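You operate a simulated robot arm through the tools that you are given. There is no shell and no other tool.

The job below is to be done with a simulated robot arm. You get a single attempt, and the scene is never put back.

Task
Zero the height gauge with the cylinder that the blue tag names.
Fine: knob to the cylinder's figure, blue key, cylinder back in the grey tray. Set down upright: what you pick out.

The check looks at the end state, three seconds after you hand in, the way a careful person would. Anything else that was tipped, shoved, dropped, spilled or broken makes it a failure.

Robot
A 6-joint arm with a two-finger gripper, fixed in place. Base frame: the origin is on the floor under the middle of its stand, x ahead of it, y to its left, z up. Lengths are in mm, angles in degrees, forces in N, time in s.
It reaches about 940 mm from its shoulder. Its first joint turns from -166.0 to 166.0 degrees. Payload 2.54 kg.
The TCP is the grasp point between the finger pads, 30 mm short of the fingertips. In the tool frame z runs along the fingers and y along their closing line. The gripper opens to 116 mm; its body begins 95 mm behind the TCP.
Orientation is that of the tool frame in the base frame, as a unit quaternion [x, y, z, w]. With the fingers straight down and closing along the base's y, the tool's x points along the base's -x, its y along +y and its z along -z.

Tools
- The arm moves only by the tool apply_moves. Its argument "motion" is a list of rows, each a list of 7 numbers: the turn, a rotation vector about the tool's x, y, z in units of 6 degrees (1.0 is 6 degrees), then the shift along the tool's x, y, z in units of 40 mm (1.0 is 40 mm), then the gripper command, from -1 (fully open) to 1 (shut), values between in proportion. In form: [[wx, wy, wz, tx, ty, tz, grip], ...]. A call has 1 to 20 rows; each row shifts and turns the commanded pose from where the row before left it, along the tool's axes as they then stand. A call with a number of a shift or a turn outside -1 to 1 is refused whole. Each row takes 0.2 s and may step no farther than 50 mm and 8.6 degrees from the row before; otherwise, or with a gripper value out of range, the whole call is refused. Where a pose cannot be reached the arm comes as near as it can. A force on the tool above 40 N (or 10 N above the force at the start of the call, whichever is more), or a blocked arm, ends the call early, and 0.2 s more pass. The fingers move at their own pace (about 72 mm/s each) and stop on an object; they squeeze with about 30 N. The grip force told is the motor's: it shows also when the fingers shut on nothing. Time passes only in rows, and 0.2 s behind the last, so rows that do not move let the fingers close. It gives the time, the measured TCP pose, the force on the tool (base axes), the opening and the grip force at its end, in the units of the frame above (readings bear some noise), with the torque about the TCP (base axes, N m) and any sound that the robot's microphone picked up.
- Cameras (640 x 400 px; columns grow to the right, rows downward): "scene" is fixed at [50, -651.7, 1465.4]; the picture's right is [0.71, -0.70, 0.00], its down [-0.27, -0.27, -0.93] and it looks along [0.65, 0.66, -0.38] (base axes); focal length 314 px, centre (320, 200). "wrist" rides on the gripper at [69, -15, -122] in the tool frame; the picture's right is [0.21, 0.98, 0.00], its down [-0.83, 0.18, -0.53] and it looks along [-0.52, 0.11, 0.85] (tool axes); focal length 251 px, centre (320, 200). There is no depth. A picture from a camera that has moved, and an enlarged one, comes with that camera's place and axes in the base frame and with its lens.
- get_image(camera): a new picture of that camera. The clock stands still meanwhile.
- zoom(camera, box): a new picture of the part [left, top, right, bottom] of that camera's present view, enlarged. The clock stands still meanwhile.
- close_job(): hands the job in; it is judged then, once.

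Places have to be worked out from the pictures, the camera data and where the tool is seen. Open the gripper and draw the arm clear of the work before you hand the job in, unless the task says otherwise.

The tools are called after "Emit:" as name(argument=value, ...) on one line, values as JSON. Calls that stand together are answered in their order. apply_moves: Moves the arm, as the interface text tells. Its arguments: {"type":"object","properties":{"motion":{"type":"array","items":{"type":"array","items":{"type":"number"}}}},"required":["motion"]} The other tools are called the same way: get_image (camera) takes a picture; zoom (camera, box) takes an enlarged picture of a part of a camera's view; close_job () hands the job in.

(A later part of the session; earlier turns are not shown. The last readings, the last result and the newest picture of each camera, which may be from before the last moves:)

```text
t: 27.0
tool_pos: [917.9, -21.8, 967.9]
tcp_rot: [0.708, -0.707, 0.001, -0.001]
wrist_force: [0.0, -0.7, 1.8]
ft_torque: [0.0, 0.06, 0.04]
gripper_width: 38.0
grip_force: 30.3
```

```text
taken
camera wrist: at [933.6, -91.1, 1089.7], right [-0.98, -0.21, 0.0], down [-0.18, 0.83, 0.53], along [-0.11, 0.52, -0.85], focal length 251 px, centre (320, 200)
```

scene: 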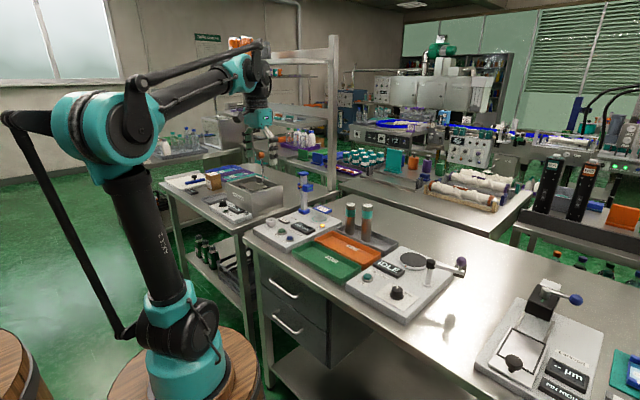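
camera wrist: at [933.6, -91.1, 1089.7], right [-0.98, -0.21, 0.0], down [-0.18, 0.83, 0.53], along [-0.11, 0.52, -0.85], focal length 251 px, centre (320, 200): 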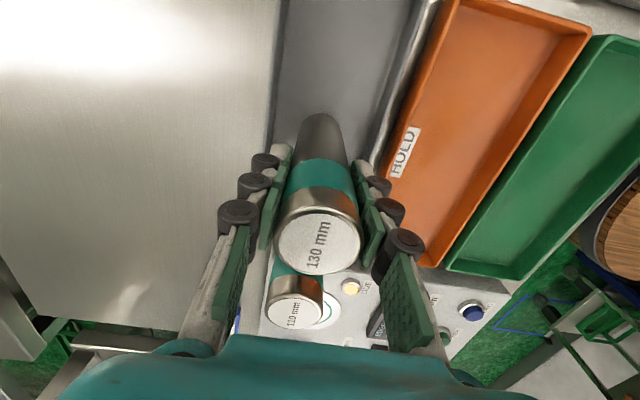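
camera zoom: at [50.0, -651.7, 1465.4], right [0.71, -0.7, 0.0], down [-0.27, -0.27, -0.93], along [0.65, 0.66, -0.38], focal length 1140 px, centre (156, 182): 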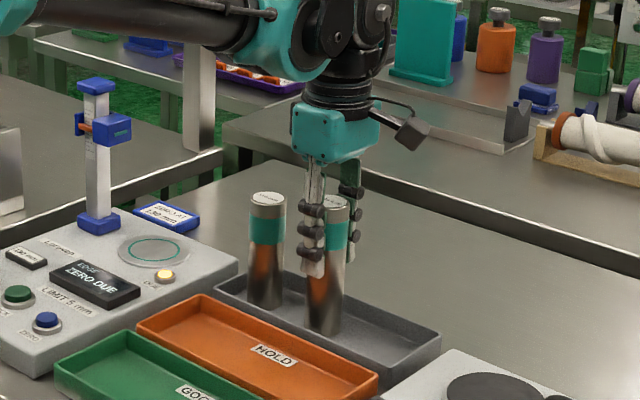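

The cylinder is gripped (38.0 mm). I lift slowly first to check that it holds.

Emit:
apply_moves(motion=[[0, 0, 0, 0, 0, -0.2, 0.6], [0, 0, 0, 0, 0, -0.3, 0.6], [0, 0, 0, 0, 0, 0, 0.6], [0, 0, 0, 0, 0, -0.5, 0.6], [0, 0, 0, 0, 0, -0.6, 0.6], [0, 0, 0, 0, 0, -0.6, 0.6], [0, 0, 0, 0, 0, -0.6, 0.6], [0, 0, 0, 0, 0, -0.6, 0.6], [0, 0, 0, 0, 0, -0.6, 0.6], [0, 0, 0, 0, 0, 0, 0.6]])

Emit:
get_image(camera="scene")

Emit:
get_image(camera="wrist")

```text
t: 29.2
tool_pos: [918.3, -22.5, 1126.8]
tcp_rot: [-0.707, 0.707, 0.0, 0.002]
wrist_force: [-0.6, 0.3, -4.5]
ft_torque: [-0.04, 0.01, 0.03]
gripper_width: 38.0
grip_force: 29.4
```

```text
taken
```

scene: 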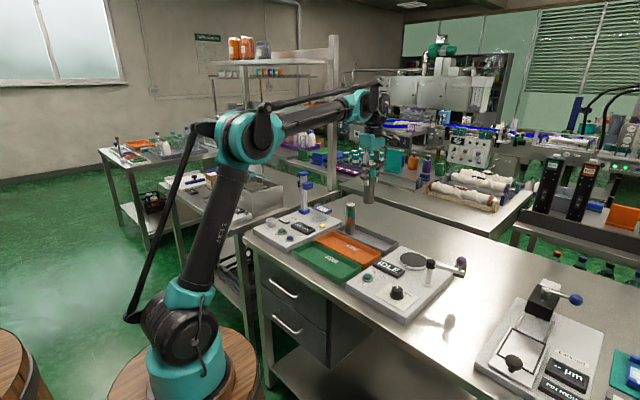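

```text
taken
camera wrist: at [933.6, -92.3, 1248.0], right [-0.98, -0.21, 0.0], down [-0.18, 0.83, 0.53], along [-0.11, 0.52, -0.85], focal length 251 px, centre (320, 200)
```

wrist: 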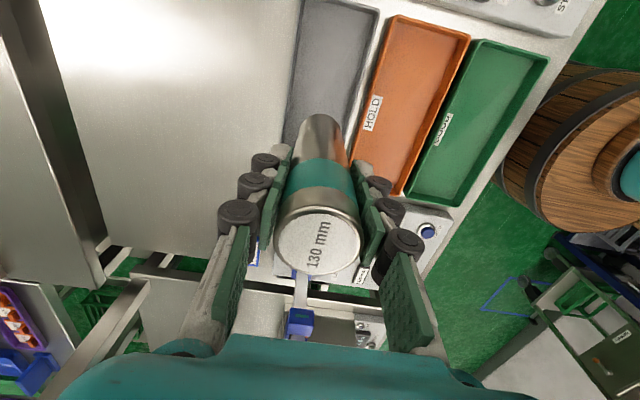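

The cylinder is held firmly and clear of the 110 mm one (foot at z≈1038). Before travelling to the pad I check the gauge head's extent and pad location closely.

Emit:
zoom(camera="scene", box=[280, 165, 350, 225])

Emit:
zoom(camera="wrist", box=[230, 200, 410, 350])

```text
6.67 times, centred on (315, 195) of scene
camera zoom: at [50.0, -651.7, 1465.4], right [0.71, -0.7, 0.0], down [-0.27, -0.27, -0.93], along [0.65, 0.66, -0.38], focal length 2090 px, centre (353, 233)
```

zoom: 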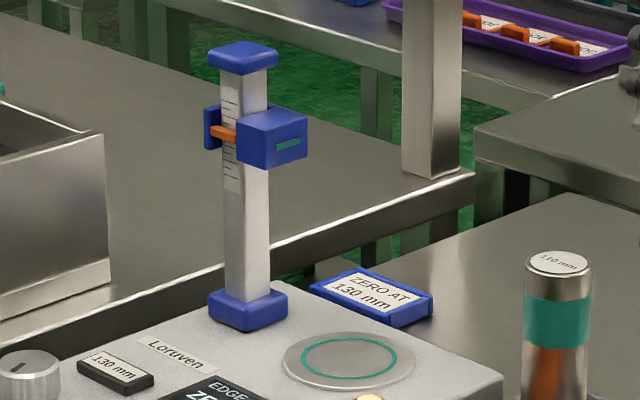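

```text
2.67 times, centred on (320, 275) of wrist
camera zoom: at [933.6, -92.3, 1248.0], right [-0.98, -0.21, 0.0], down [-0.18, 0.83, 0.53], along [-0.11, 0.52, -0.85], focal length 670 px, centre (320, 0)
```

zoom: 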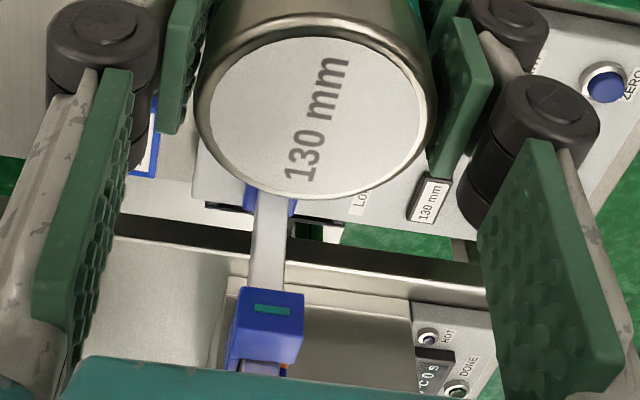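

The head block's front face is at about y≈240–250, leaving >20 mm to the cylinder when it stands on the pad at about (882, 196). I travel there at height (foot ≈1038).

Emit:
apply_moves(motion=[[0, 0, 0, -0.4, 0.11, 0, 0.6], [0, 0, 0, -0.8, 0.11, 0, 0.6], [0, 0, 0, -0.9, 0.11, 0, 0.6], [0, 0, 0, -0.9, 0.11, 0, 0.6], [0, 0, 0, -0.9, 0.11, 0, 0.6], [0, 0, 0, -0.8, 0.11, 0, 0.6], [0, 0, 0, -0.5, 0.12, 0, 0.6], [0, 0, 0, -0.25, 0.12, 0, 0.6], [0, 0, 0, 0, 0, 0, 0.6]])

Emit:
zoom(camera="scene", box=[260, 120, 380, 240])

Emit:
get_image(camera="wrist")

```text
t: 31.2
tool_pos: [883.2, 196.7, 1126.6]
tcp_rot: [0.707, -0.707, 0.0, 0.0]
wrist_force: [0.1, 0.4, -3.5]
ft_torque: [-0.01, -0.02, -0.01]
gripper_width: 37.9
grip_force: 29.8
```

```text
3.33 times, centred on (320, 180) of scene
camera zoom: at [50.0, -651.7, 1465.4], right [0.71, -0.7, 0.0], down [-0.27, -0.27, -0.93], along [0.65, 0.66, -0.38], focal length 1045 px, centre (320, 267)
```

zoom: 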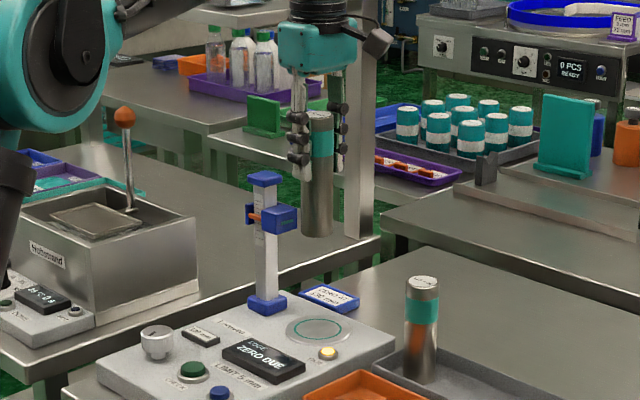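

```text
taken
camera wrist: at [897.9, 127.7, 1248.6], right [-0.98, -0.21, 0.0], down [-0.18, 0.83, 0.53], along [-0.11, 0.52, -0.85], focal length 251 px, centre (320, 200)
```

wrist: 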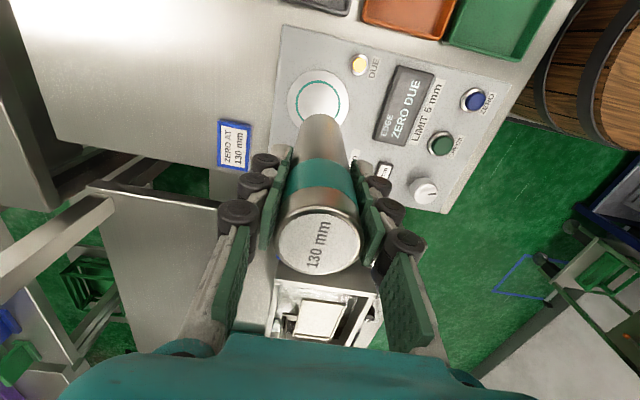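

Good view of the pad from here. I zoom to measure its centre precisely.

Emit:
zoom(camera="wrist", box=[270, 50, 370, 130])

Emit:
zoom(camera="scene", box=[295, 200, 345, 240])

```text
5.00 times, centred on (320, 90) of wrist
camera zoom: at [897.9, 127.7, 1248.6], right [-0.98, -0.21, 0.0], down [-0.18, 0.83, 0.53], along [-0.11, 0.52, -0.85], focal length 1257 px, centre (320, 750)
```

zoom: 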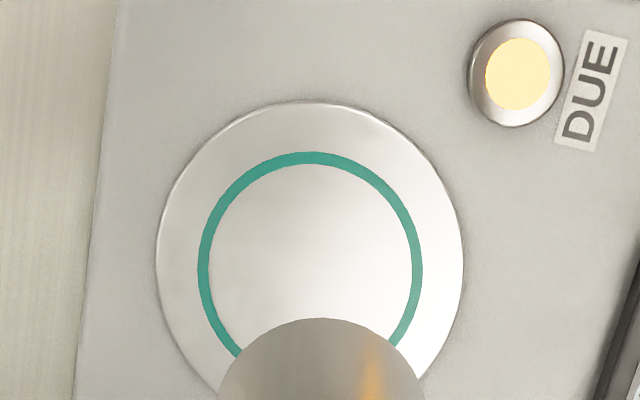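

```text
10.00 times, centred on (320, 220) of scene
camera zoom: at [50.0, -651.7, 1465.4], right [0.71, -0.7, 0.0], down [-0.27, -0.27, -0.93], along [0.65, 0.66, -0.38], focal length 3135 px, centre (320, 0)
```

zoom: 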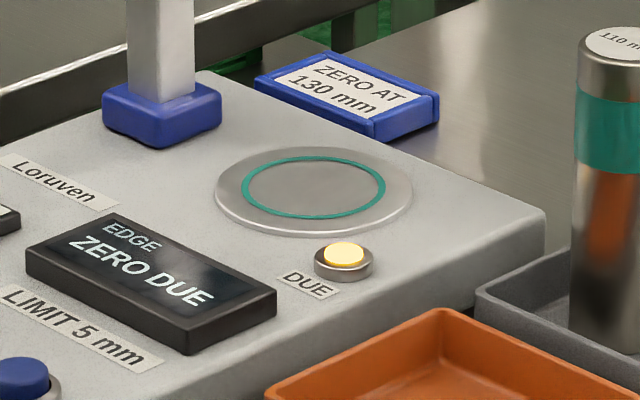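

I compare the held cylinder's outline in the scene view with the expected geometry, to check its length below the TCP and any tilt.

Emit:
zoom(camera="scene", box=[295, 140, 345, 200])

Emit:
zoom(camera="wrist", box=[260, 100, 380, 290])

```text
6.67 times, centred on (320, 170) of scene
camera zoom: at [50.0, -651.7, 1465.4], right [0.71, -0.7, 0.0], down [-0.27, -0.27, -0.93], along [0.65, 0.66, -0.38], focal length 2090 px, centre (320, 400)
```

zoom: 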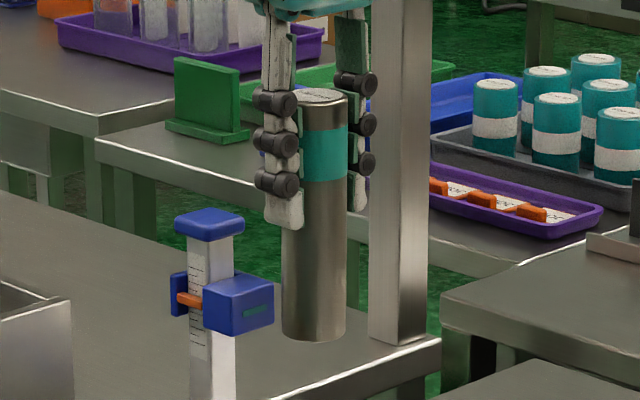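

```text
2.11 times, centred on (320, 195) of wrist
camera zoom: at [897.9, 127.7, 1248.6], right [-0.98, -0.21, 0.0], down [-0.18, 0.83, 0.53], along [-0.11, 0.52, -0.85], focal length 529 px, centre (320, 210)
```

zoom: 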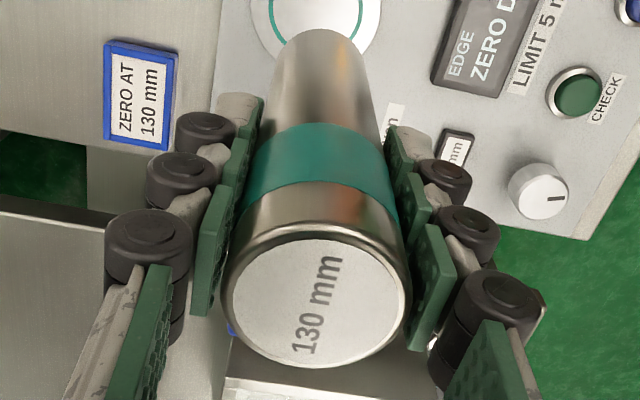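

The scene view shows the foot is about 97–103 mm below the TCP (so it rests on the tray at z≈865), and there's no tilt; the pad centre is around (885, 198.5, 891). I shift ~2 mm and descend to about 10 mm above the pad for a differential check.

Emit:
apply_moves(motion=[[0, 0, 0, -0.042, -0.062, 0.4, 0.6], [0, 0, 0, 0, 0, 0.7, 0.6], [0, 0, 0, 0, 0, 0.7, 0.6], [0, 0, 0, 0, 0, 0.6, 0.6], [0, 0, 0, 0, 0, 0.4, 0.6], [0, 0, 0, 0, 0, 0.2, 0.6], [0, 0, 0, 0, 0, 0, 0.6]])

Emit:
zoom(camera="scene", box=[290, 170, 350, 240])

Emit:
get_image(camera="wrist")

```text
t: 32.8
tool_pos: [884.7, 197.7, 1006.8]
tcp_rot: [0.707, -0.707, 0.0, -0.001]
wrist_force: [-0.4, 0.7, -4.2]
ft_torque: [-0.05, -0.01, 0.03]
gripper_width: 37.7
grip_force: 30.4
```

```text
5.71 times, centred on (320, 205) of scene
camera zoom: at [50.0, -651.7, 1465.4], right [0.71, -0.7, 0.0], down [-0.27, -0.27, -0.93], along [0.65, 0.66, -0.38], focal length 1791 px, centre (320, 171)
```

zoom: 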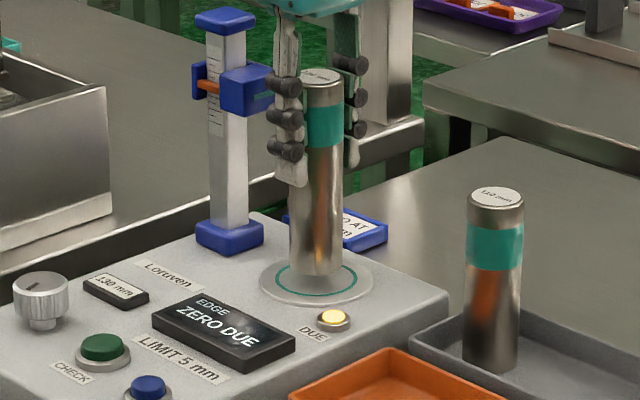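

```text
taken
camera wrist: at [900.5, 129.2, 1128.7], right [-0.98, -0.21, 0.0], down [-0.18, 0.83, 0.53], along [-0.11, 0.52, -0.85], focal length 251 px, centre (320, 200)
```

wrist: 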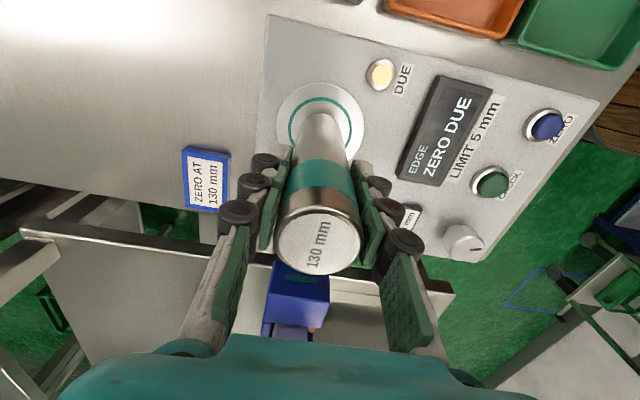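

Emit:
zoom(camera="scene", box=[305, 200, 335, 228])

Emit:
zoom(camera="wrist", box=[270, 70, 370, 160])

```text
14.29 times, centred on (320, 214) of scene
camera zoom: at [50.0, -651.7, 1465.4], right [0.71, -0.7, 0.0], down [-0.27, -0.27, -0.93], along [0.65, 0.66, -0.38], focal length 4478 px, centre (320, 0)
```

zoom: 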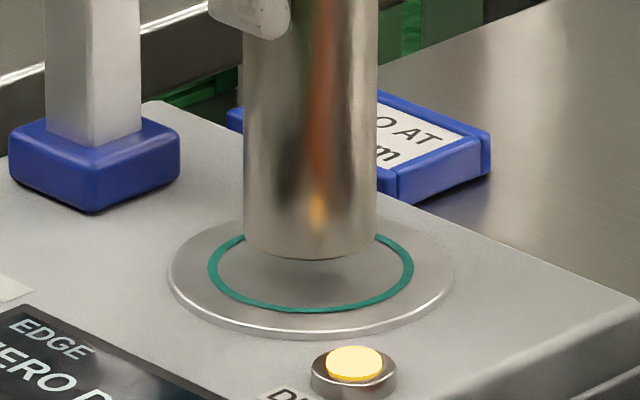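

```text
4.44 times, centred on (320, 115) of wrist
camera zoom: at [900.5, 129.2, 1128.7], right [-0.98, -0.21, 0.0], down [-0.18, 0.83, 0.53], along [-0.11, 0.52, -0.85], focal length 1118 px, centre (320, 578)
```

zoom: 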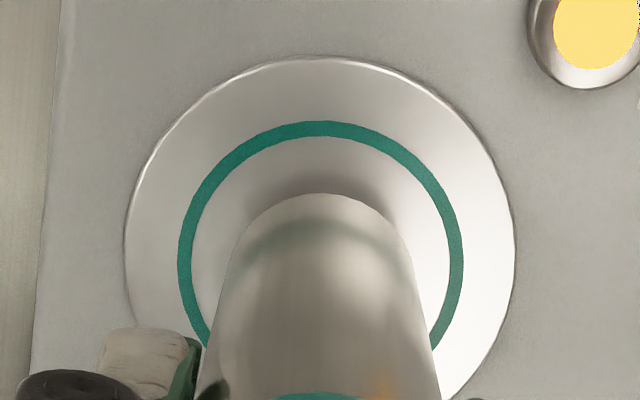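

Both cameras show the cylinder centred over the teal ring within about 1 mm; the gap is about 11 mm. I descend 8 mm and then in small steps until the reading shows contact.

Emit:
apply_moves(motion=[[0, 0, 0, 0, 0, 0.1, 0.6], [0, 0, 0, 0, 0, 0.1, 0.6], [0, 0, 0, 0, 0, 0, 0.6]])

Emit:
zoom(camera="scene", box=[305, 200, 335, 228])

```text
t: 33.6
tool_pos: [884.8, 198.3, 998.8]
tcp_rot: [0.708, -0.707, 0.001, -0.001]
wrist_force: [-0.1, 0.9, -3.1]
ft_torque: [-0.02, -0.02, 0.01]
gripper_width: 38.1
grip_force: 30.0
```

```text
14.29 times, centred on (320, 214) of scene
camera zoom: at [50.0, -651.7, 1465.4], right [0.71, -0.7, 0.0], down [-0.27, -0.27, -0.93], along [0.65, 0.66, -0.38], focal length 4478 px, centre (320, 0)
```

zoom: 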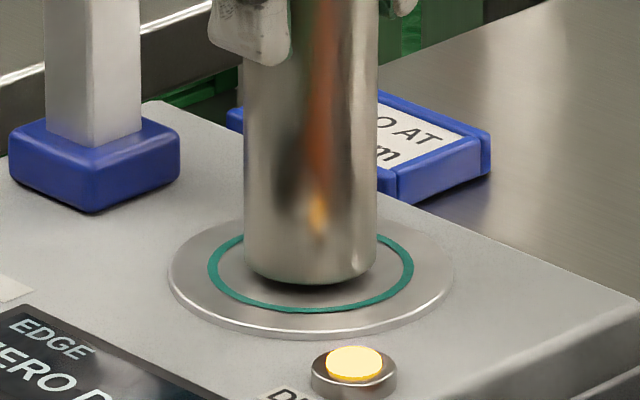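

About 3 mm remain. I go down 1 mm per row, watching the force.

Emit:
apply_moves(motion=[[0, 0, 0, 0, 0, 0.025, 0.6], [0, 0, 0, 0, 0, 0.025, 0.6], [0, 0, 0, 0, 0, 0, 0.6]])

Emit:
apply_moves(motion=[[0, 0, 0, 0, 0, 0.02, 0.6], [0, 0, 0, 0, 0, 0, 0.6]])

Emit:
zoom(camera="scene", box=[305, 200, 335, 228])

```text
t: 34.4
tool_pos: [885.7, 198.6, 997.1]
tcp_rot: [0.707, -0.707, -0.001, -0.002]
wrist_force: [0.5, -0.3, -4.0]
ft_torque: [-0.04, -0.01, 0.0]
gripper_width: 37.9
grip_force: 29.6
```

```text
t: 35.0
tool_pos: [884.7, 197.7, 996.5]
tcp_rot: [0.708, -0.706, 0.0, -0.001]
wrist_force: [0.5, -0.1, -3.9]
ft_torque: [0.0, 0.03, 0.01]
gripper_width: 37.9
grip_force: 30.1
```

```text
14.29 times, centred on (320, 214) of scene
camera zoom: at [50.0, -651.7, 1465.4], right [0.71, -0.7, 0.0], down [-0.27, -0.27, -0.93], along [0.65, 0.66, -0.38], focal length 4478 px, centre (320, 0)
```

zoom: 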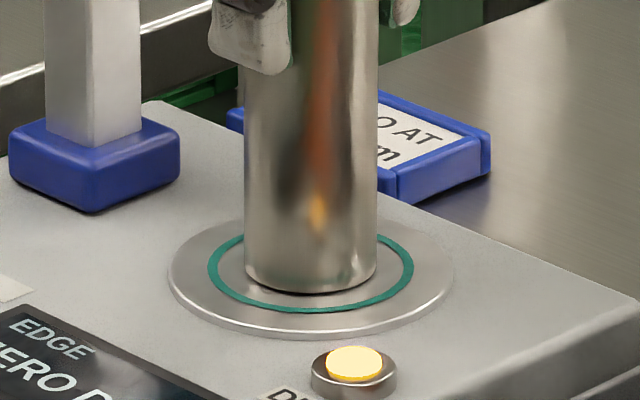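

Nearly touching, no contact force yet. Another millimetre or two in 0.8 mm steps.

Emit:
apply_moves(motion=[[0, 0, 0, 0, 0, 0.02, 0.6], [0, 0, 0, 0, 0, 0, 0.6]])

Emit:
apply_moves(motion=[[0, 0, 0, 0, 0, 0.02, 0.6], [0, 0, 0, 0, 0, 0, 0.6]])

```text
t: 35.6
tool_pos: [884.1, 198.3, 996.1]
tcp_rot: [-0.707, 0.707, 0.0, 0.001]
wrist_force: [2.5, 2.6, 6.2]
ft_torque: [0.16, -0.32, 0.03]
gripper_width: 38.0
grip_force: 30.1
```

```text
t: 36.2
tool_pos: [884.0, 197.8, 995.9]
tcp_rot: [-0.707, 0.707, 0.001, 0.001]
wrist_force: [4.1, 2.2, 18.1]
ft_torque: [0.12, -0.16, -0.02]
gripper_width: 38.4
grip_force: 30.5
```

Contact is made (force up to 18 N). I back off 0.8 mm to take out the preload and open the fingers gradually.

Emit:
apply_moves(motion=[[0, 0, 0, 0, 0, -0.015, 0.6], [0, 0, 0, 0, 0, 0, 0.6], [0, 0, 0, 0, 0, 0, 0.3], [0, 0, 0, 0, 0, 0, 0.2], [0, 0, 0, 0, 0, 0, 0.0], [0, 0, 0, 0, 0, 0, -0.2], [0, 0, 0, 0, 0, 0, -0.2]])

Emit:
zoom(camera="scene", box=[280, 160, 360, 240])

Emit:
get_image(camera="wrist")

```text
t: 37.8
tool_pos: [884.7, 198.5, 996.4]
tcp_rot: [-0.707, 0.707, 0.0, 0.002]
wrist_force: [-0.5, 0.4, 0.2]
ft_torque: [0.02, 0.0, -0.01]
gripper_width: 69.7
grip_force: 0.1
```

```text
5.00 times, centred on (320, 200) of scene
camera zoom: at [50.0, -651.7, 1465.4], right [0.71, -0.7, 0.0], down [-0.27, -0.27, -0.93], along [0.65, 0.66, -0.38], focal length 1568 px, centre (320, 200)
```

zoom: 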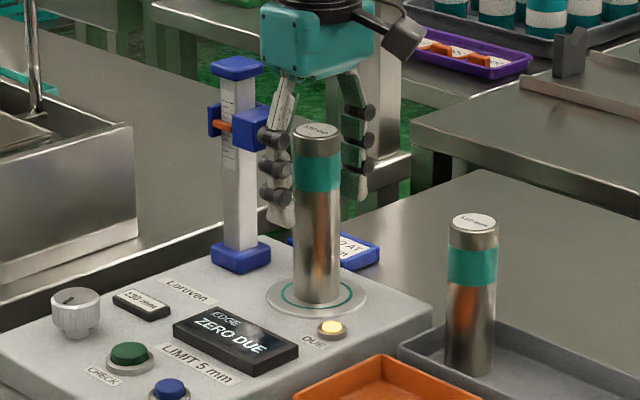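

```text
taken
camera wrist: at [900.0, 128.8, 1117.6], right [-0.98, -0.21, 0.0], down [-0.18, 0.83, 0.53], along [-0.11, 0.52, -0.85], focal length 251 px, centre (320, 200)
```

wrist: 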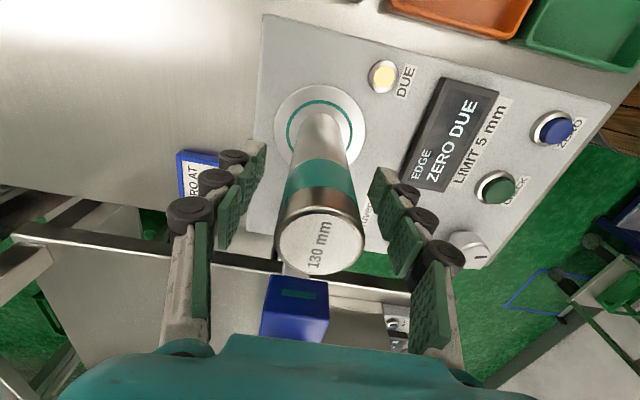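

The cylinder stands upright and free on the pad. I rise straight up well clear of its top, then look at the gauge.

Emit:
apply_moves(motion=[[0, 0, 0, 0, 0, -0.3, -0.2], [0, 0, 0, 0, 0, -0.6, -0.2], [0, 0, 0, 0, 0, -0.9, -0.2], [0, 0, 0, 0, 0, -1, -0.2], [0, 0, 0, 0, 0, -1, -0.2], [0, 0, 0, 0, 0, 0, -0.2]])

Emit:
zoom(camera="scene", box=[250, 165, 350, 255])

Emit:
get_image(camera="wrist")

```text
t: 39.2
tool_pos: [884.6, 196.4, 1148.6]
tcp_rot: [-0.707, 0.707, 0.0, 0.002]
wrist_force: [0.5, -0.3, 0.2]
ft_torque: [0.0, 0.02, -0.01]
gripper_width: 69.7
grip_force: 0.0
```

```text
4.44 times, centred on (300, 210) of scene
camera zoom: at [50.0, -651.7, 1465.4], right [0.71, -0.7, 0.0], down [-0.27, -0.27, -0.93], along [0.65, 0.66, -0.38], focal length 1393 px, centre (409, 156)
```

zoom: 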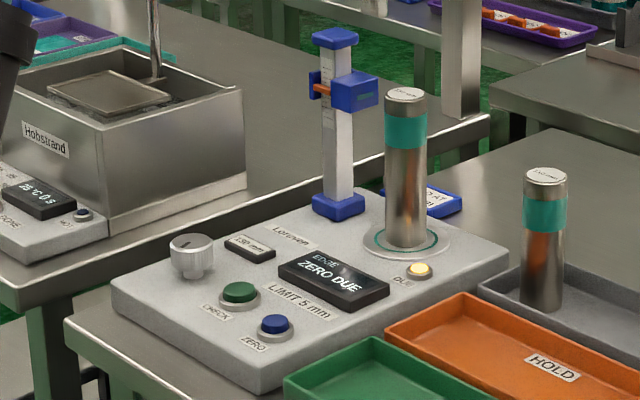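

```text
taken
camera wrist: at [900.2, 127.2, 1269.7], right [-0.98, -0.21, 0.0], down [-0.18, 0.83, 0.53], along [-0.11, 0.52, -0.85], focal length 251 px, centre (320, 200)
```

wrist: 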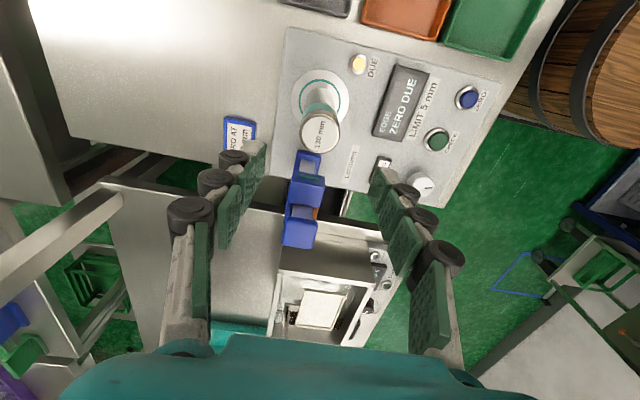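

The cylinder is centred on the pad. Next I travel to above the blue ZERO key at about (682.5, 148.5), closing the fingers to press with the tips.

Emit:
apply_moves(motion=[[0, 0, 0, 0.2, 0.84, 0, 0.2], [0, 0, 0, 0.2, 0.84, 0, 0.5], [0, 0, 0, 0.2, 0.84, 0, 1], [0, 0, 0, 0.2, 0.84, 0, 1], [0, 0, 0, 0.2, 0.84, 0, 1], [0, 0, 0, 0.2, 0.85, 0, 1], [0, 0, 0, 0, 0, 0.8, 1], [0, 0, 0, 0, 0, 0.9, 1], [0, 0, 0, 0, 0, 0.9, 1], [0, 0, 0, 0, 0, 0.8, 1], [0, 0, 0, 0, 0, 0, 1]])

Emit:
get_image(camera="wrist")

Emit:
zoom(camera="scene", box=[250, 190, 330, 260])

```text
t: 41.6
tool_pos: [680.5, 150.0, 1009.2]
tcp_rot: [0.707, -0.707, 0.0, -0.001]
wrist_force: [-0.1, 1.0, 0.3]
ft_torque: [0.0, -0.05, -0.04]
gripper_width: 0.0
grip_force: 28.7
```

```text
taken
camera wrist: at [696.5, 81.3, 1131.2], right [-0.98, -0.21, 0.0], down [-0.18, 0.83, 0.53], along [-0.11, 0.52, -0.85], focal length 251 px, centre (320, 200)
```

wrist: 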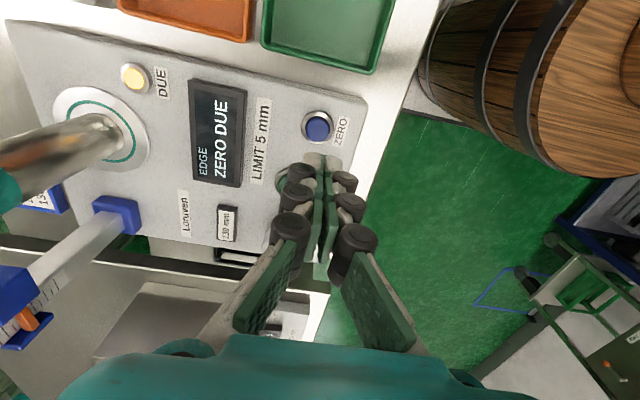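

```text
5.71 times, centred on (290, 225) of scene
camera zoom: at [50.0, -651.7, 1465.4], right [0.71, -0.7, 0.0], down [-0.27, -0.27, -0.93], along [0.65, 0.66, -0.38], focal length 1791 px, centre (491, 57)
```

zoom: 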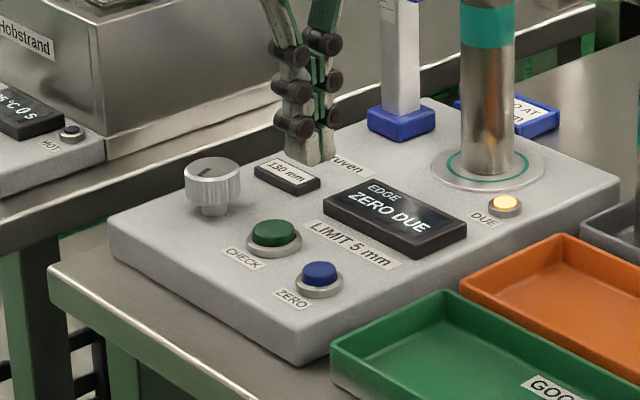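

The key is at about (684, 147.5) in this view; I shift by (+2.5, −2.5) mm and descend to just above it (tips ≈ 8 mm above).

Emit:
apply_moves(motion=[[0, 0, 0, 0.062, -0.062, 0.5, 1], [0, 0, 0, 0, 0, 0.6, 1], [0, 0, 0, 0, 0, 0.5, 1], [0, 0, 0, 0, 0, 0.25, 1], [0, 0, 0, 0, 0, 0, 1]])

Emit:
zoom(camera="scene", box=[260, 195, 330, 250])

Emit:
get_image(camera="wrist")

```text
t: 42.8
tool_pos: [685.9, 146.8, 935.8]
tcp_rot: [0.707, -0.707, 0.0, -0.001]
wrist_force: [0.3, -0.6, 0.3]
ft_torque: [0.04, 0.03, 0.03]
gripper_width: 0.2
grip_force: 28.4
```

```text
7.27 times, centred on (295, 222) of scene
camera zoom: at [50.0, -651.7, 1465.4], right [0.71, -0.7, 0.0], down [-0.27, -0.27, -0.93], along [0.65, 0.66, -0.38], focal length 2280 px, centre (502, 36)
```

zoom: 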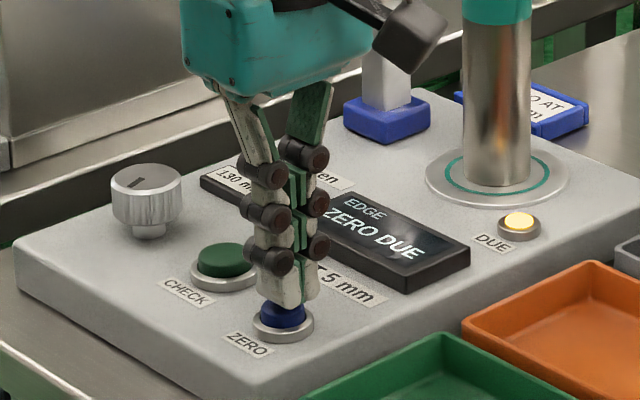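

```text
taken
camera wrist: at [700.8, 77.2, 1057.8], right [-0.98, -0.21, 0.0], down [-0.18, 0.83, 0.53], along [-0.11, 0.52, -0.85], focal length 251 px, centre (320, 200)
```

wrist: 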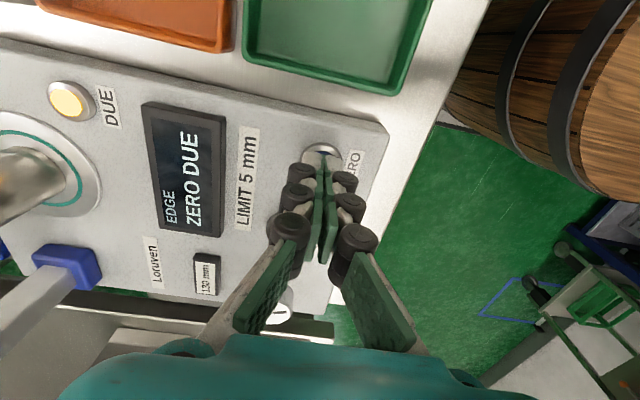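

I zoom in to check the tip's alignment over the key.

Emit:
zoom(camera="scene", box=[278, 220, 308, 244])

Emit:
zoom(camera="wrist", box=[280, 120, 380, 200])

```text
16.00 times, centred on (293, 232) of scene
camera zoom: at [50.0, -651.7, 1465.4], right [0.71, -0.7, 0.0], down [-0.27, -0.27, -0.93], along [0.65, 0.66, -0.38], focal length 5016 px, centre (752, -312)
```

zoom: 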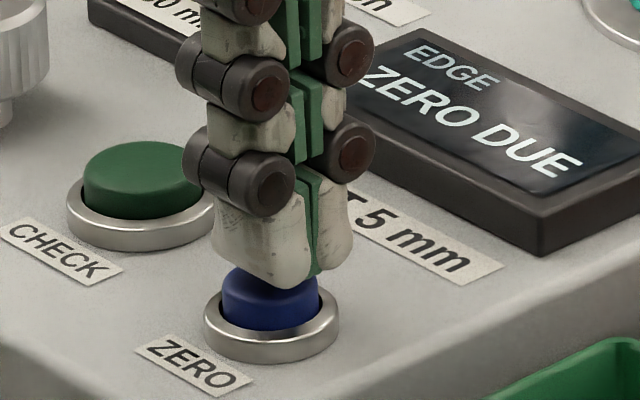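

```text
5.00 times, centred on (330, 160) of wrist
camera zoom: at [700.8, 77.2, 1057.8], right [-0.98, -0.21, 0.0], down [-0.18, 0.83, 0.53], along [-0.11, 0.52, -0.85], focal length 1257 px, centre (270, 400)
```

zoom: 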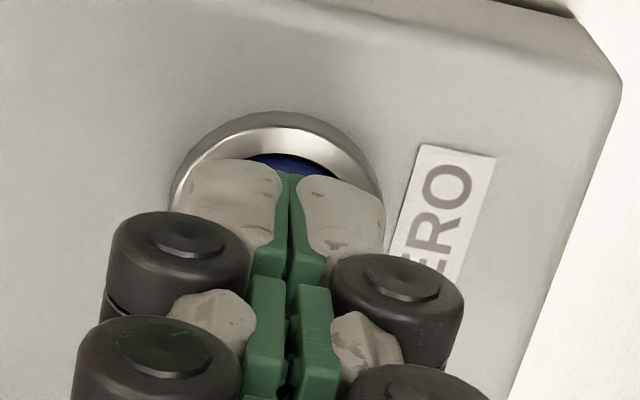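

The tips are ~2 mm off along each axis. I shift (−2, +2) mm and descend 6 mm.

Emit:
apply_moves(motion=[[0, 0, 0, -0.05, 0.05, 0, 1], [0, 0, 0, 0, 0, 0.1, 1], [0, 0, 0, 0, 0, 0.05, 1], [0, 0, 0, 0, 0, 0, 1]])

Emit:
zoom(camera="scene", box=[278, 220, 308, 244])

```text
t: 43.8
tool_pos: [683.2, 149.2, 929.6]
tcp_rot: [0.707, -0.707, 0.0, -0.002]
wrist_force: [-0.1, -0.3, 1.4]
ft_torque: [-0.02, 0.0, 0.0]
gripper_width: 6.2
grip_force: 28.5
```

```text
16.00 times, centred on (293, 232) of scene
camera zoom: at [50.0, -651.7, 1465.4], right [0.71, -0.7, 0.0], down [-0.27, -0.27, -0.93], along [0.65, 0.66, -0.38], focal length 5016 px, centre (752, -312)
```

zoom: 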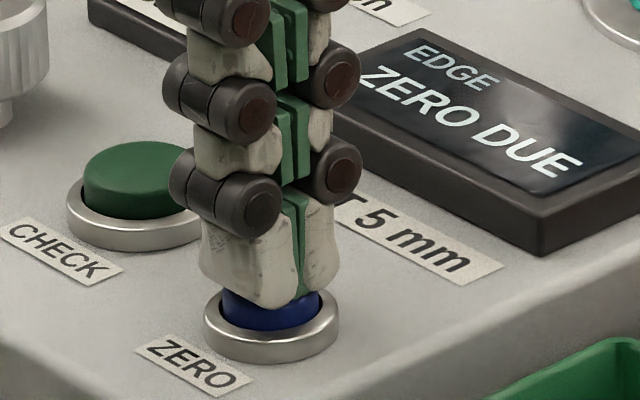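

There may be a first light contact. I press on in 1 mm steps, watching force and sound.

Emit:
apply_moves(motion=[[0, 0, 0, 0, 0, 0.03, 1], [0, 0, 0, 0, 0, 0.03, 1], [0, 0, 0, 0, 0, 0, 1]])

Emit:
zoom(camera="scene", box=[270, 205, 330, 250])

```text
t: 44.6
tool_pos: [684.1, 149.3, 928.7]
tcp_rot: [-0.707, 0.707, 0.001, 0.001]
wrist_force: [-1.5, -1.4, 2.0]
ft_torque: [-0.02, 0.04, 0.0]
gripper_width: 6.1
grip_force: 28.4
heard: click
```

```text
8.89 times, centred on (300, 228) of scene
camera zoom: at [50.0, -651.7, 1465.4], right [0.71, -0.7, 0.0], down [-0.27, -0.27, -0.93], along [0.65, 0.66, -0.38], focal length 2787 px, centre (498, -44)
```

zoom: 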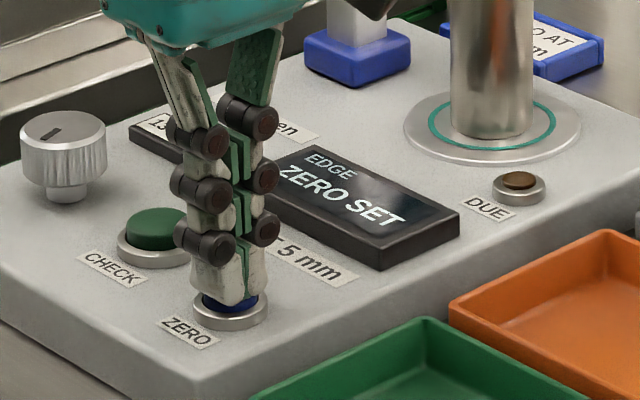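

A click was heard: the display reads "ZERO SET" and the DUE lamp went out. I rise straight up and look at the display.

Emit:
apply_moves(motion=[[0, 0, 0, 0, 0, -0.3, 1], [0, 0, 0, 0, 0, -0.8, 1], [0, 0, 0, 0, 0, -1, 1], [0, 0, 0, 0, 0, -1, 1], [0, 0, 0, 0, 0, -1, 1], [0, 0, 0, 0, 0, -1, 1], [0, 0, 0, 0, 0, -0.4, 0.5], [0, 0, 0, 0, 0, 0, -0.3]])

Emit:
zoom(camera="scene", box=[255, 195, 345, 255])

```text
t: 46.4
tool_pos: [683.0, 148.4, 1148.1]
tcp_rot: [0.707, -0.707, 0.0, -0.001]
wrist_force: [0.7, 0.7, 0.3]
ft_torque: [0.01, 0.0, 0.0]
gripper_width: 72.9
grip_force: 0.1
```

```text
6.67 times, centred on (300, 225) of scene
camera zoom: at [50.0, -651.7, 1465.4], right [0.71, -0.7, 0.0], down [-0.27, -0.27, -0.93], along [0.65, 0.66, -0.38], focal length 2090 px, centre (453, 33)
```

zoom: 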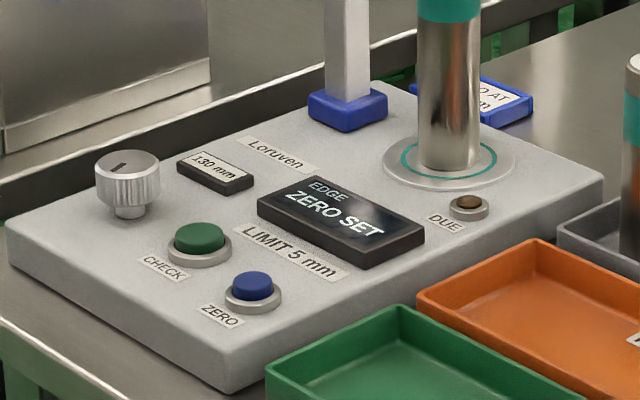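

Zero is set and stays set. I return above the cylinder on the pad with the fingers open to ~75 mm.

Emit:
apply_moves(motion=[[0, 0, 0, -0.2, -0.84, 0, -0.4], [0, 0, 0, -0.2, -0.84, 0, -0.4], [0, 0, 0, -0.2, -0.84, 0, -0.4], [0, 0, 0, -0.21, -0.84, 0, -0.4], [0, 0, 0, -0.21, -0.84, 0, -0.4], [0, 0, 0, -0.21, -0.84, 0, -0.4], [0, 0, 0, 0, 0, 0.5, -0.4], [0, 0, 0, 0, 0, 0.6, -0.4], [0, 0, 0, 0, 0, 0, -0.4]])

Emit:
zoom(camera="wrist", box=[220, 60, 420, 260])

Emit:
zoom(camera="scene", box=[270, 140, 370, 240])

```text
t: 48.4
tool_pos: [884.9, 196.2, 1104.7]
tcp_rot: [0.707, -0.707, 0.0, -0.002]
wrist_force: [0.0, -0.2, 0.1]
ft_torque: [0.01, 0.02, 0.0]
gripper_width: 81.3
grip_force: 0.0
```

```text
2.00 times, centred on (320, 160) of wrist
camera zoom: at [900.0, 126.8, 1226.4], right [-0.98, -0.21, 0.0], down [-0.18, 0.83, 0.53], along [-0.11, 0.52, -0.85], focal length 503 px, centre (320, 280)
```

zoom: 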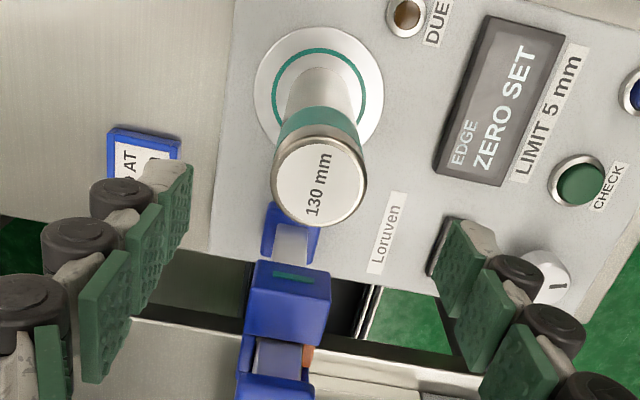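

```text
4.00 times, centred on (320, 190) of scene
camera zoom: at [50.0, -651.7, 1465.4], right [0.71, -0.7, 0.0], down [-0.27, -0.27, -0.93], along [0.65, 0.66, -0.38], focal length 1254 px, centre (320, 240)
```

zoom: 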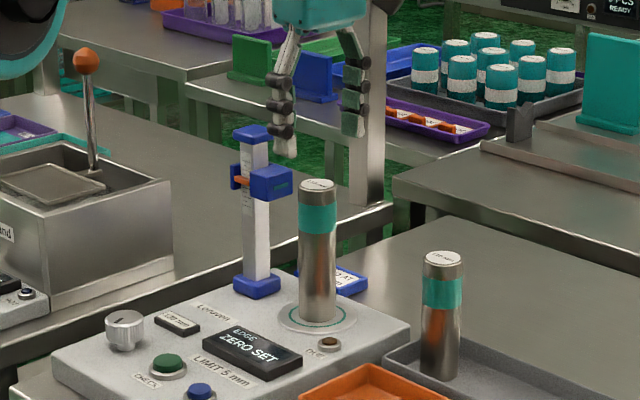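

Aligned except y is ~2 mm short. I correct that and descend to the same grasp height (TCP z≈996.5).

Emit:
apply_moves(motion=[[0, 0, 0, -0.045, 0, 0.2, -0.4], [0, 0, 0, 0, 0, 0.7, -0.4], [0, 0, 0, 0, 0, 0.8, -0.4], [0, 0, 0, 0, 0, 0.7, -0.4], [0, 0, 0, 0, 0, 0.3, -0.4], [0, 0, 0, 0, 0, 0, -0.4]])

Emit:
get_image(camera="wrist")

Emit:
zoom(camera="scene", box=[270, 140, 370, 240])

```text
t: 49.8
tool_pos: [885.0, 200.8, 996.8]
tcp_rot: [-0.707, 0.707, 0.001, 0.002]
wrist_force: [0.3, -0.4, 0.2]
ft_torque: [0.0, 0.01, -0.03]
gripper_width: 80.9
grip_force: 0.0
```

```text
taken
camera wrist: at [900.1, 131.4, 1119.2], right [-0.98, -0.21, 0.0], down [-0.18, 0.83, 0.53], along [-0.11, 0.52, -0.85], focal length 251 px, centre (320, 200)
```

wrist: 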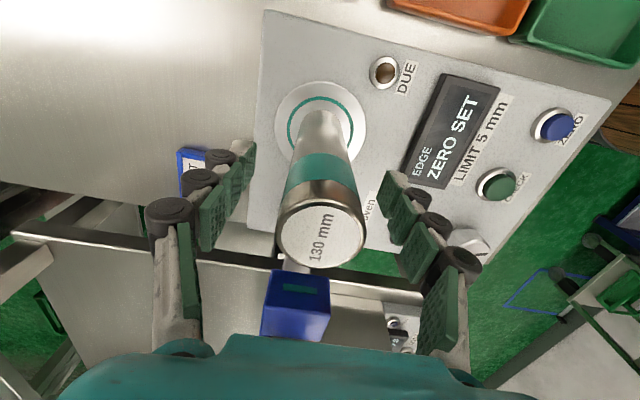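

```text
4.00 times, centred on (320, 190) of scene
camera zoom: at [50.0, -651.7, 1465.4], right [0.71, -0.7, 0.0], down [-0.27, -0.27, -0.93], along [0.65, 0.66, -0.38], focal length 1254 px, centre (320, 240)
```

zoom: 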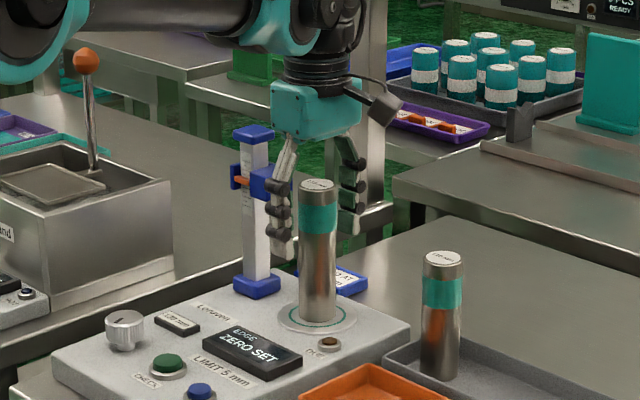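

TCP y is ~2.5 mm past the cylinder axis; I correct it and close the fingers.

Emit:
apply_moves(motion=[[0, 0, 0, 0.06, 0, 0, -0.4], [0, 0, 0, 0, 0, 0, -0.2], [0, 0, 0, 0, 0, 0, 0.1], [0, 0, 0, 0, 0, 0, 0.2], [0, 0, 0, 0, 0, 0, 0.3], [0, 0, 0, 0, 0, 0, 0.5], [0, 0, 0, 0, 0, 0, 0.6], [0, 0, 0, 0, 0, 0, 0.6]])

Emit:
zoom(camera="scene", box=[270, 140, 370, 240])

```text
t: 51.6
tool_pos: [885.5, 199.0, 997.2]
tcp_rot: [-0.707, 0.707, -0.001, 0.001]
wrist_force: [-1.7, 0.3, 0.8]
ft_torque: [-0.04, -0.03, 0.02]
gripper_width: 37.8
grip_force: 30.0
```

```text
4.00 times, centred on (320, 190) of scene
camera zoom: at [50.0, -651.7, 1465.4], right [0.71, -0.7, 0.0], down [-0.27, -0.27, -0.93], along [0.65, 0.66, -0.38], focal length 1254 px, centre (320, 240)
```

zoom: 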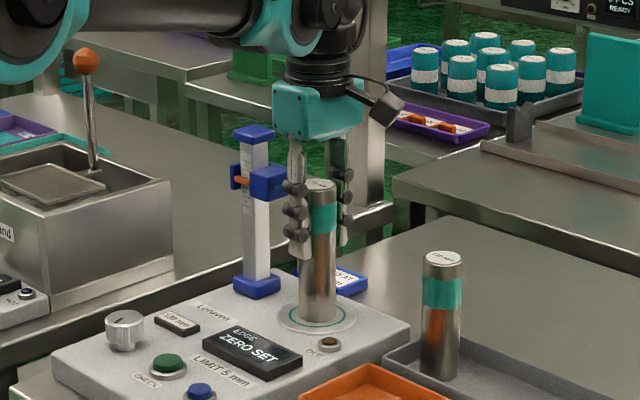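

Gripped at 37.8 mm. I lift straight up ~140 mm slowly at first.

Emit:
apply_moves(motion=[[0, 0, 0, 0, 0, -0.15, 0.6], [0, 0, 0, 0, 0, -0.3, 0.6], [0, 0, 0, 0, 0, -0.5, 0.6], [0, 0, 0, 0, 0, -0.6, 0.6], [0, 0, 0, 0, 0, -0.6, 0.6], [0, 0, 0, 0, 0, -0.6, 0.6], [0, 0, 0, 0, 0, -0.5, 0.6], [0, 0, 0, 0, 0, -0.35, 0.6], [0, 0, 0, 0, 0, 0, 0.6]])

Emit:
zoom(camera="scene", box=[250, 120, 400, 260])

```text
t: 53.6
tool_pos: [885.7, 196.8, 1140.9]
tcp_rot: [0.707, -0.707, -0.001, -0.001]
wrist_force: [0.2, -0.1, -3.9]
ft_torque: [0.02, -0.02, -0.01]
gripper_width: 38.0
grip_force: 30.1
```

```text
2.86 times, centred on (325, 190) of scene
camera zoom: at [50.0, -651.7, 1465.4], right [0.71, -0.7, 0.0], down [-0.27, -0.27, -0.93], along [0.65, 0.66, -0.38], focal length 896 px, centre (306, 229)
```

zoom: 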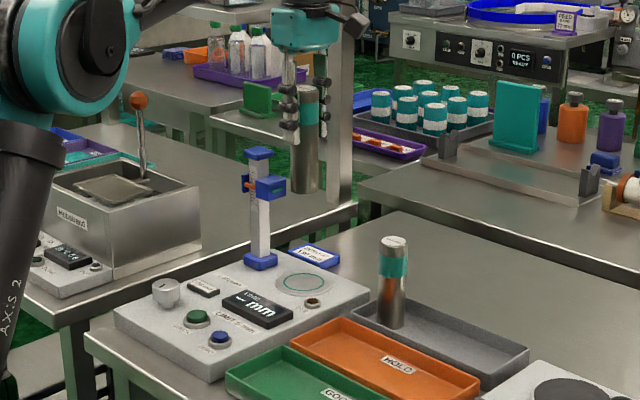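

The cylinder is lifted and the display now shows "-- mm". I travel back above its original place in the grey tray at (918, −22), keeping the foot ~45 mm above the 110 mm cylinder's top.

Emit:
apply_moves(motion=[[0, 0, 0, 0.4, -0.1, 0, 0.6], [0, 0, 0, 0.8, -0.1, 0, 0.6], [0, 0, 0, 0.9, -0.1, 0, 0.6], [0, 0, 0, 0.9, -0.1, 0, 0.6], [0, 0, 0, 0.9, -0.1, 0, 0.6], [0, 0, 0, 0.8, -0.1, 0, 0.6], [0, 0, 0, 0.5, -0.1, 0, 0.6], [0, 0, 0, 0.27, -0.1, 0, 0.6], [0, 0, 0, 0, 0, 0, 0.6]])

Emit:
zoom(camera="scene", box=[260, 130, 420, 260])

Emit:
get_image(camera="wrist")

```text
t: 55.6
tool_pos: [916.6, -21.2, 1139.1]
tcp_rot: [0.707, -0.707, 0.0, -0.001]
wrist_force: [0.1, 0.4, -4.3]
ft_torque: [0.02, 0.01, 0.04]
gripper_width: 37.9
grip_force: 29.6
```

```text
3.08 times, centred on (340, 195) of scene
camera zoom: at [50.0, -651.7, 1465.4], right [0.71, -0.7, 0.0], down [-0.27, -0.27, -0.93], along [0.65, 0.66, -0.38], focal length 965 px, centre (258, 215)
```

zoom: 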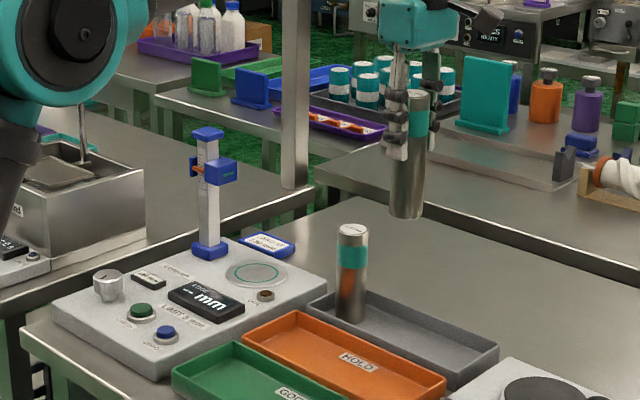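

```text
taken
camera wrist: at [932.0, -90.5, 1261.4], right [-0.98, -0.21, 0.0], down [-0.18, 0.83, 0.53], along [-0.11, 0.52, -0.85], focal length 251 px, centre (320, 200)
```

wrist: 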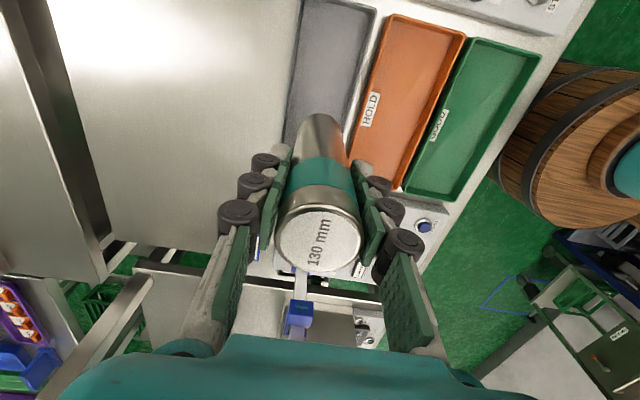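

I'm above the tray spot. I descend to about 9 mm above the expected contact height (TCP ≈ 978).

Emit:
apply_moves(motion=[[0, 0, 0, 0, -0.03, 0.4, 0.6], [0, 0, 0, 0, 0, 0.8, 0.6], [0, 0, 0, 0, 0, 0.8, 0.6], [0, 0, 0, 0, 0, 0.8, 0.6], [0, 0, 0, 0, 0, 0.7, 0.6], [0, 0, 0, 0, 0, 0.35, 0.6], [0, 0, 0, 0, 0, 0.15, 0.6], [0, 0, 0, 0, 0, 0, 0.6]])

Emit:
zoom(camera="scene", box=[330, 190, 400, 255])

Emit:
get_image(camera="wrist")

```text
t: 57.4
tool_pos: [917.9, -19.3, 979.3]
tcp_rot: [0.707, -0.707, -0.001, -0.001]
wrist_force: [0.0, 0.7, -4.5]
ft_torque: [0.03, -0.03, 0.02]
gripper_width: 37.9
grip_force: 29.7
```

```text
6.15 times, centred on (365, 222) of scene
camera zoom: at [50.0, -651.7, 1465.4], right [0.71, -0.7, 0.0], down [-0.27, -0.27, -0.93], along [0.65, 0.66, -0.38], focal length 1929 px, centre (43, 62)
```

zoom: 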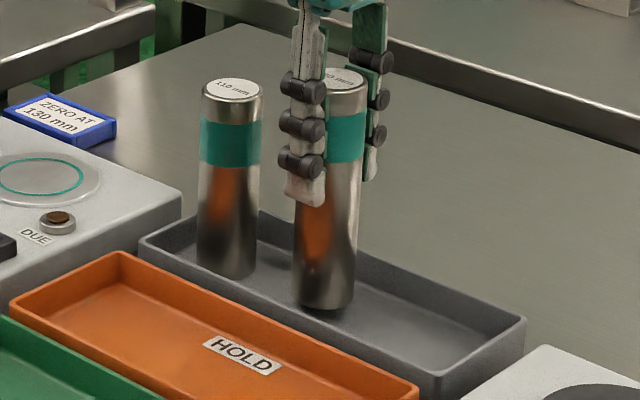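

```text
taken
camera wrist: at [933.2, -89.1, 1101.0], right [-0.98, -0.21, 0.0], down [-0.18, 0.83, 0.53], along [-0.11, 0.52, -0.85], focal length 251 px, centre (320, 200)
```

wrist: 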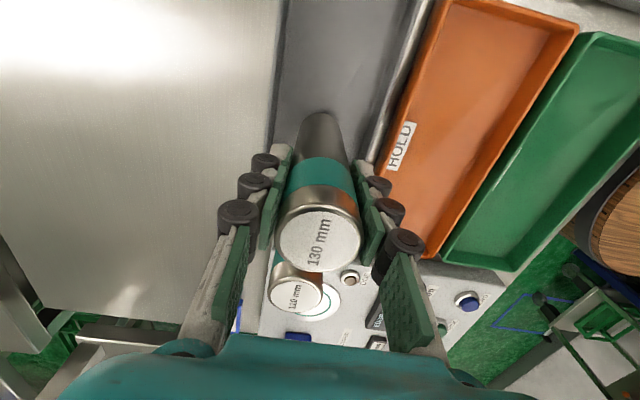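

Position is over the tray floor, with clear distance to the 110 mm cylinder and walls. I shift y by −2 mm and lower 8 mm.

Emit:
apply_moves(motion=[[0, 0, 0, 0.05, 0, 0, 0.6], [0, 0, 0, 0, 0, 0.1, 0.6], [0, 0, 0, 0, 0, 0.1, 0.6], [0, 0, 0, 0, 0, 0, 0.6]])

Emit:
apply_moves(motion=[[0, 0, 0, 0, 0, 0.025, 0.6], [0, 0, 0, 0, 0, 0, 0.6]])

Emit:
apply_moves(motion=[[0, 0, 0, 0, 0, 0.02, 0.6], [0, 0, 0, 0, 0, 0, 0.6]])

```text
t: 58.4
tool_pos: [918.3, -20.7, 972.5]
tcp_rot: [0.707, -0.707, 0.0, -0.001]
wrist_force: [0.0, -1.1, -4.1]
ft_torque: [-0.02, -0.01, 0.01]
gripper_width: 37.9
grip_force: 30.4
```

```text
t: 59.0
tool_pos: [917.7, -22.6, 972.4]
tcp_rot: [-0.707, 0.707, 0.0, 0.001]
wrist_force: [0.2, -0.3, -3.7]
ft_torque: [0.01, 0.03, 0.04]
gripper_width: 37.9
grip_force: 30.1
```

```text
t: 59.6
tool_pos: [917.3, -22.7, 970.1]
tcp_rot: [-0.707, 0.707, 0.0, 0.001]
wrist_force: [-0.4, -0.2, -3.3]
ft_torque: [0.0, 0.01, 0.01]
gripper_width: 37.9
grip_force: 30.4
```

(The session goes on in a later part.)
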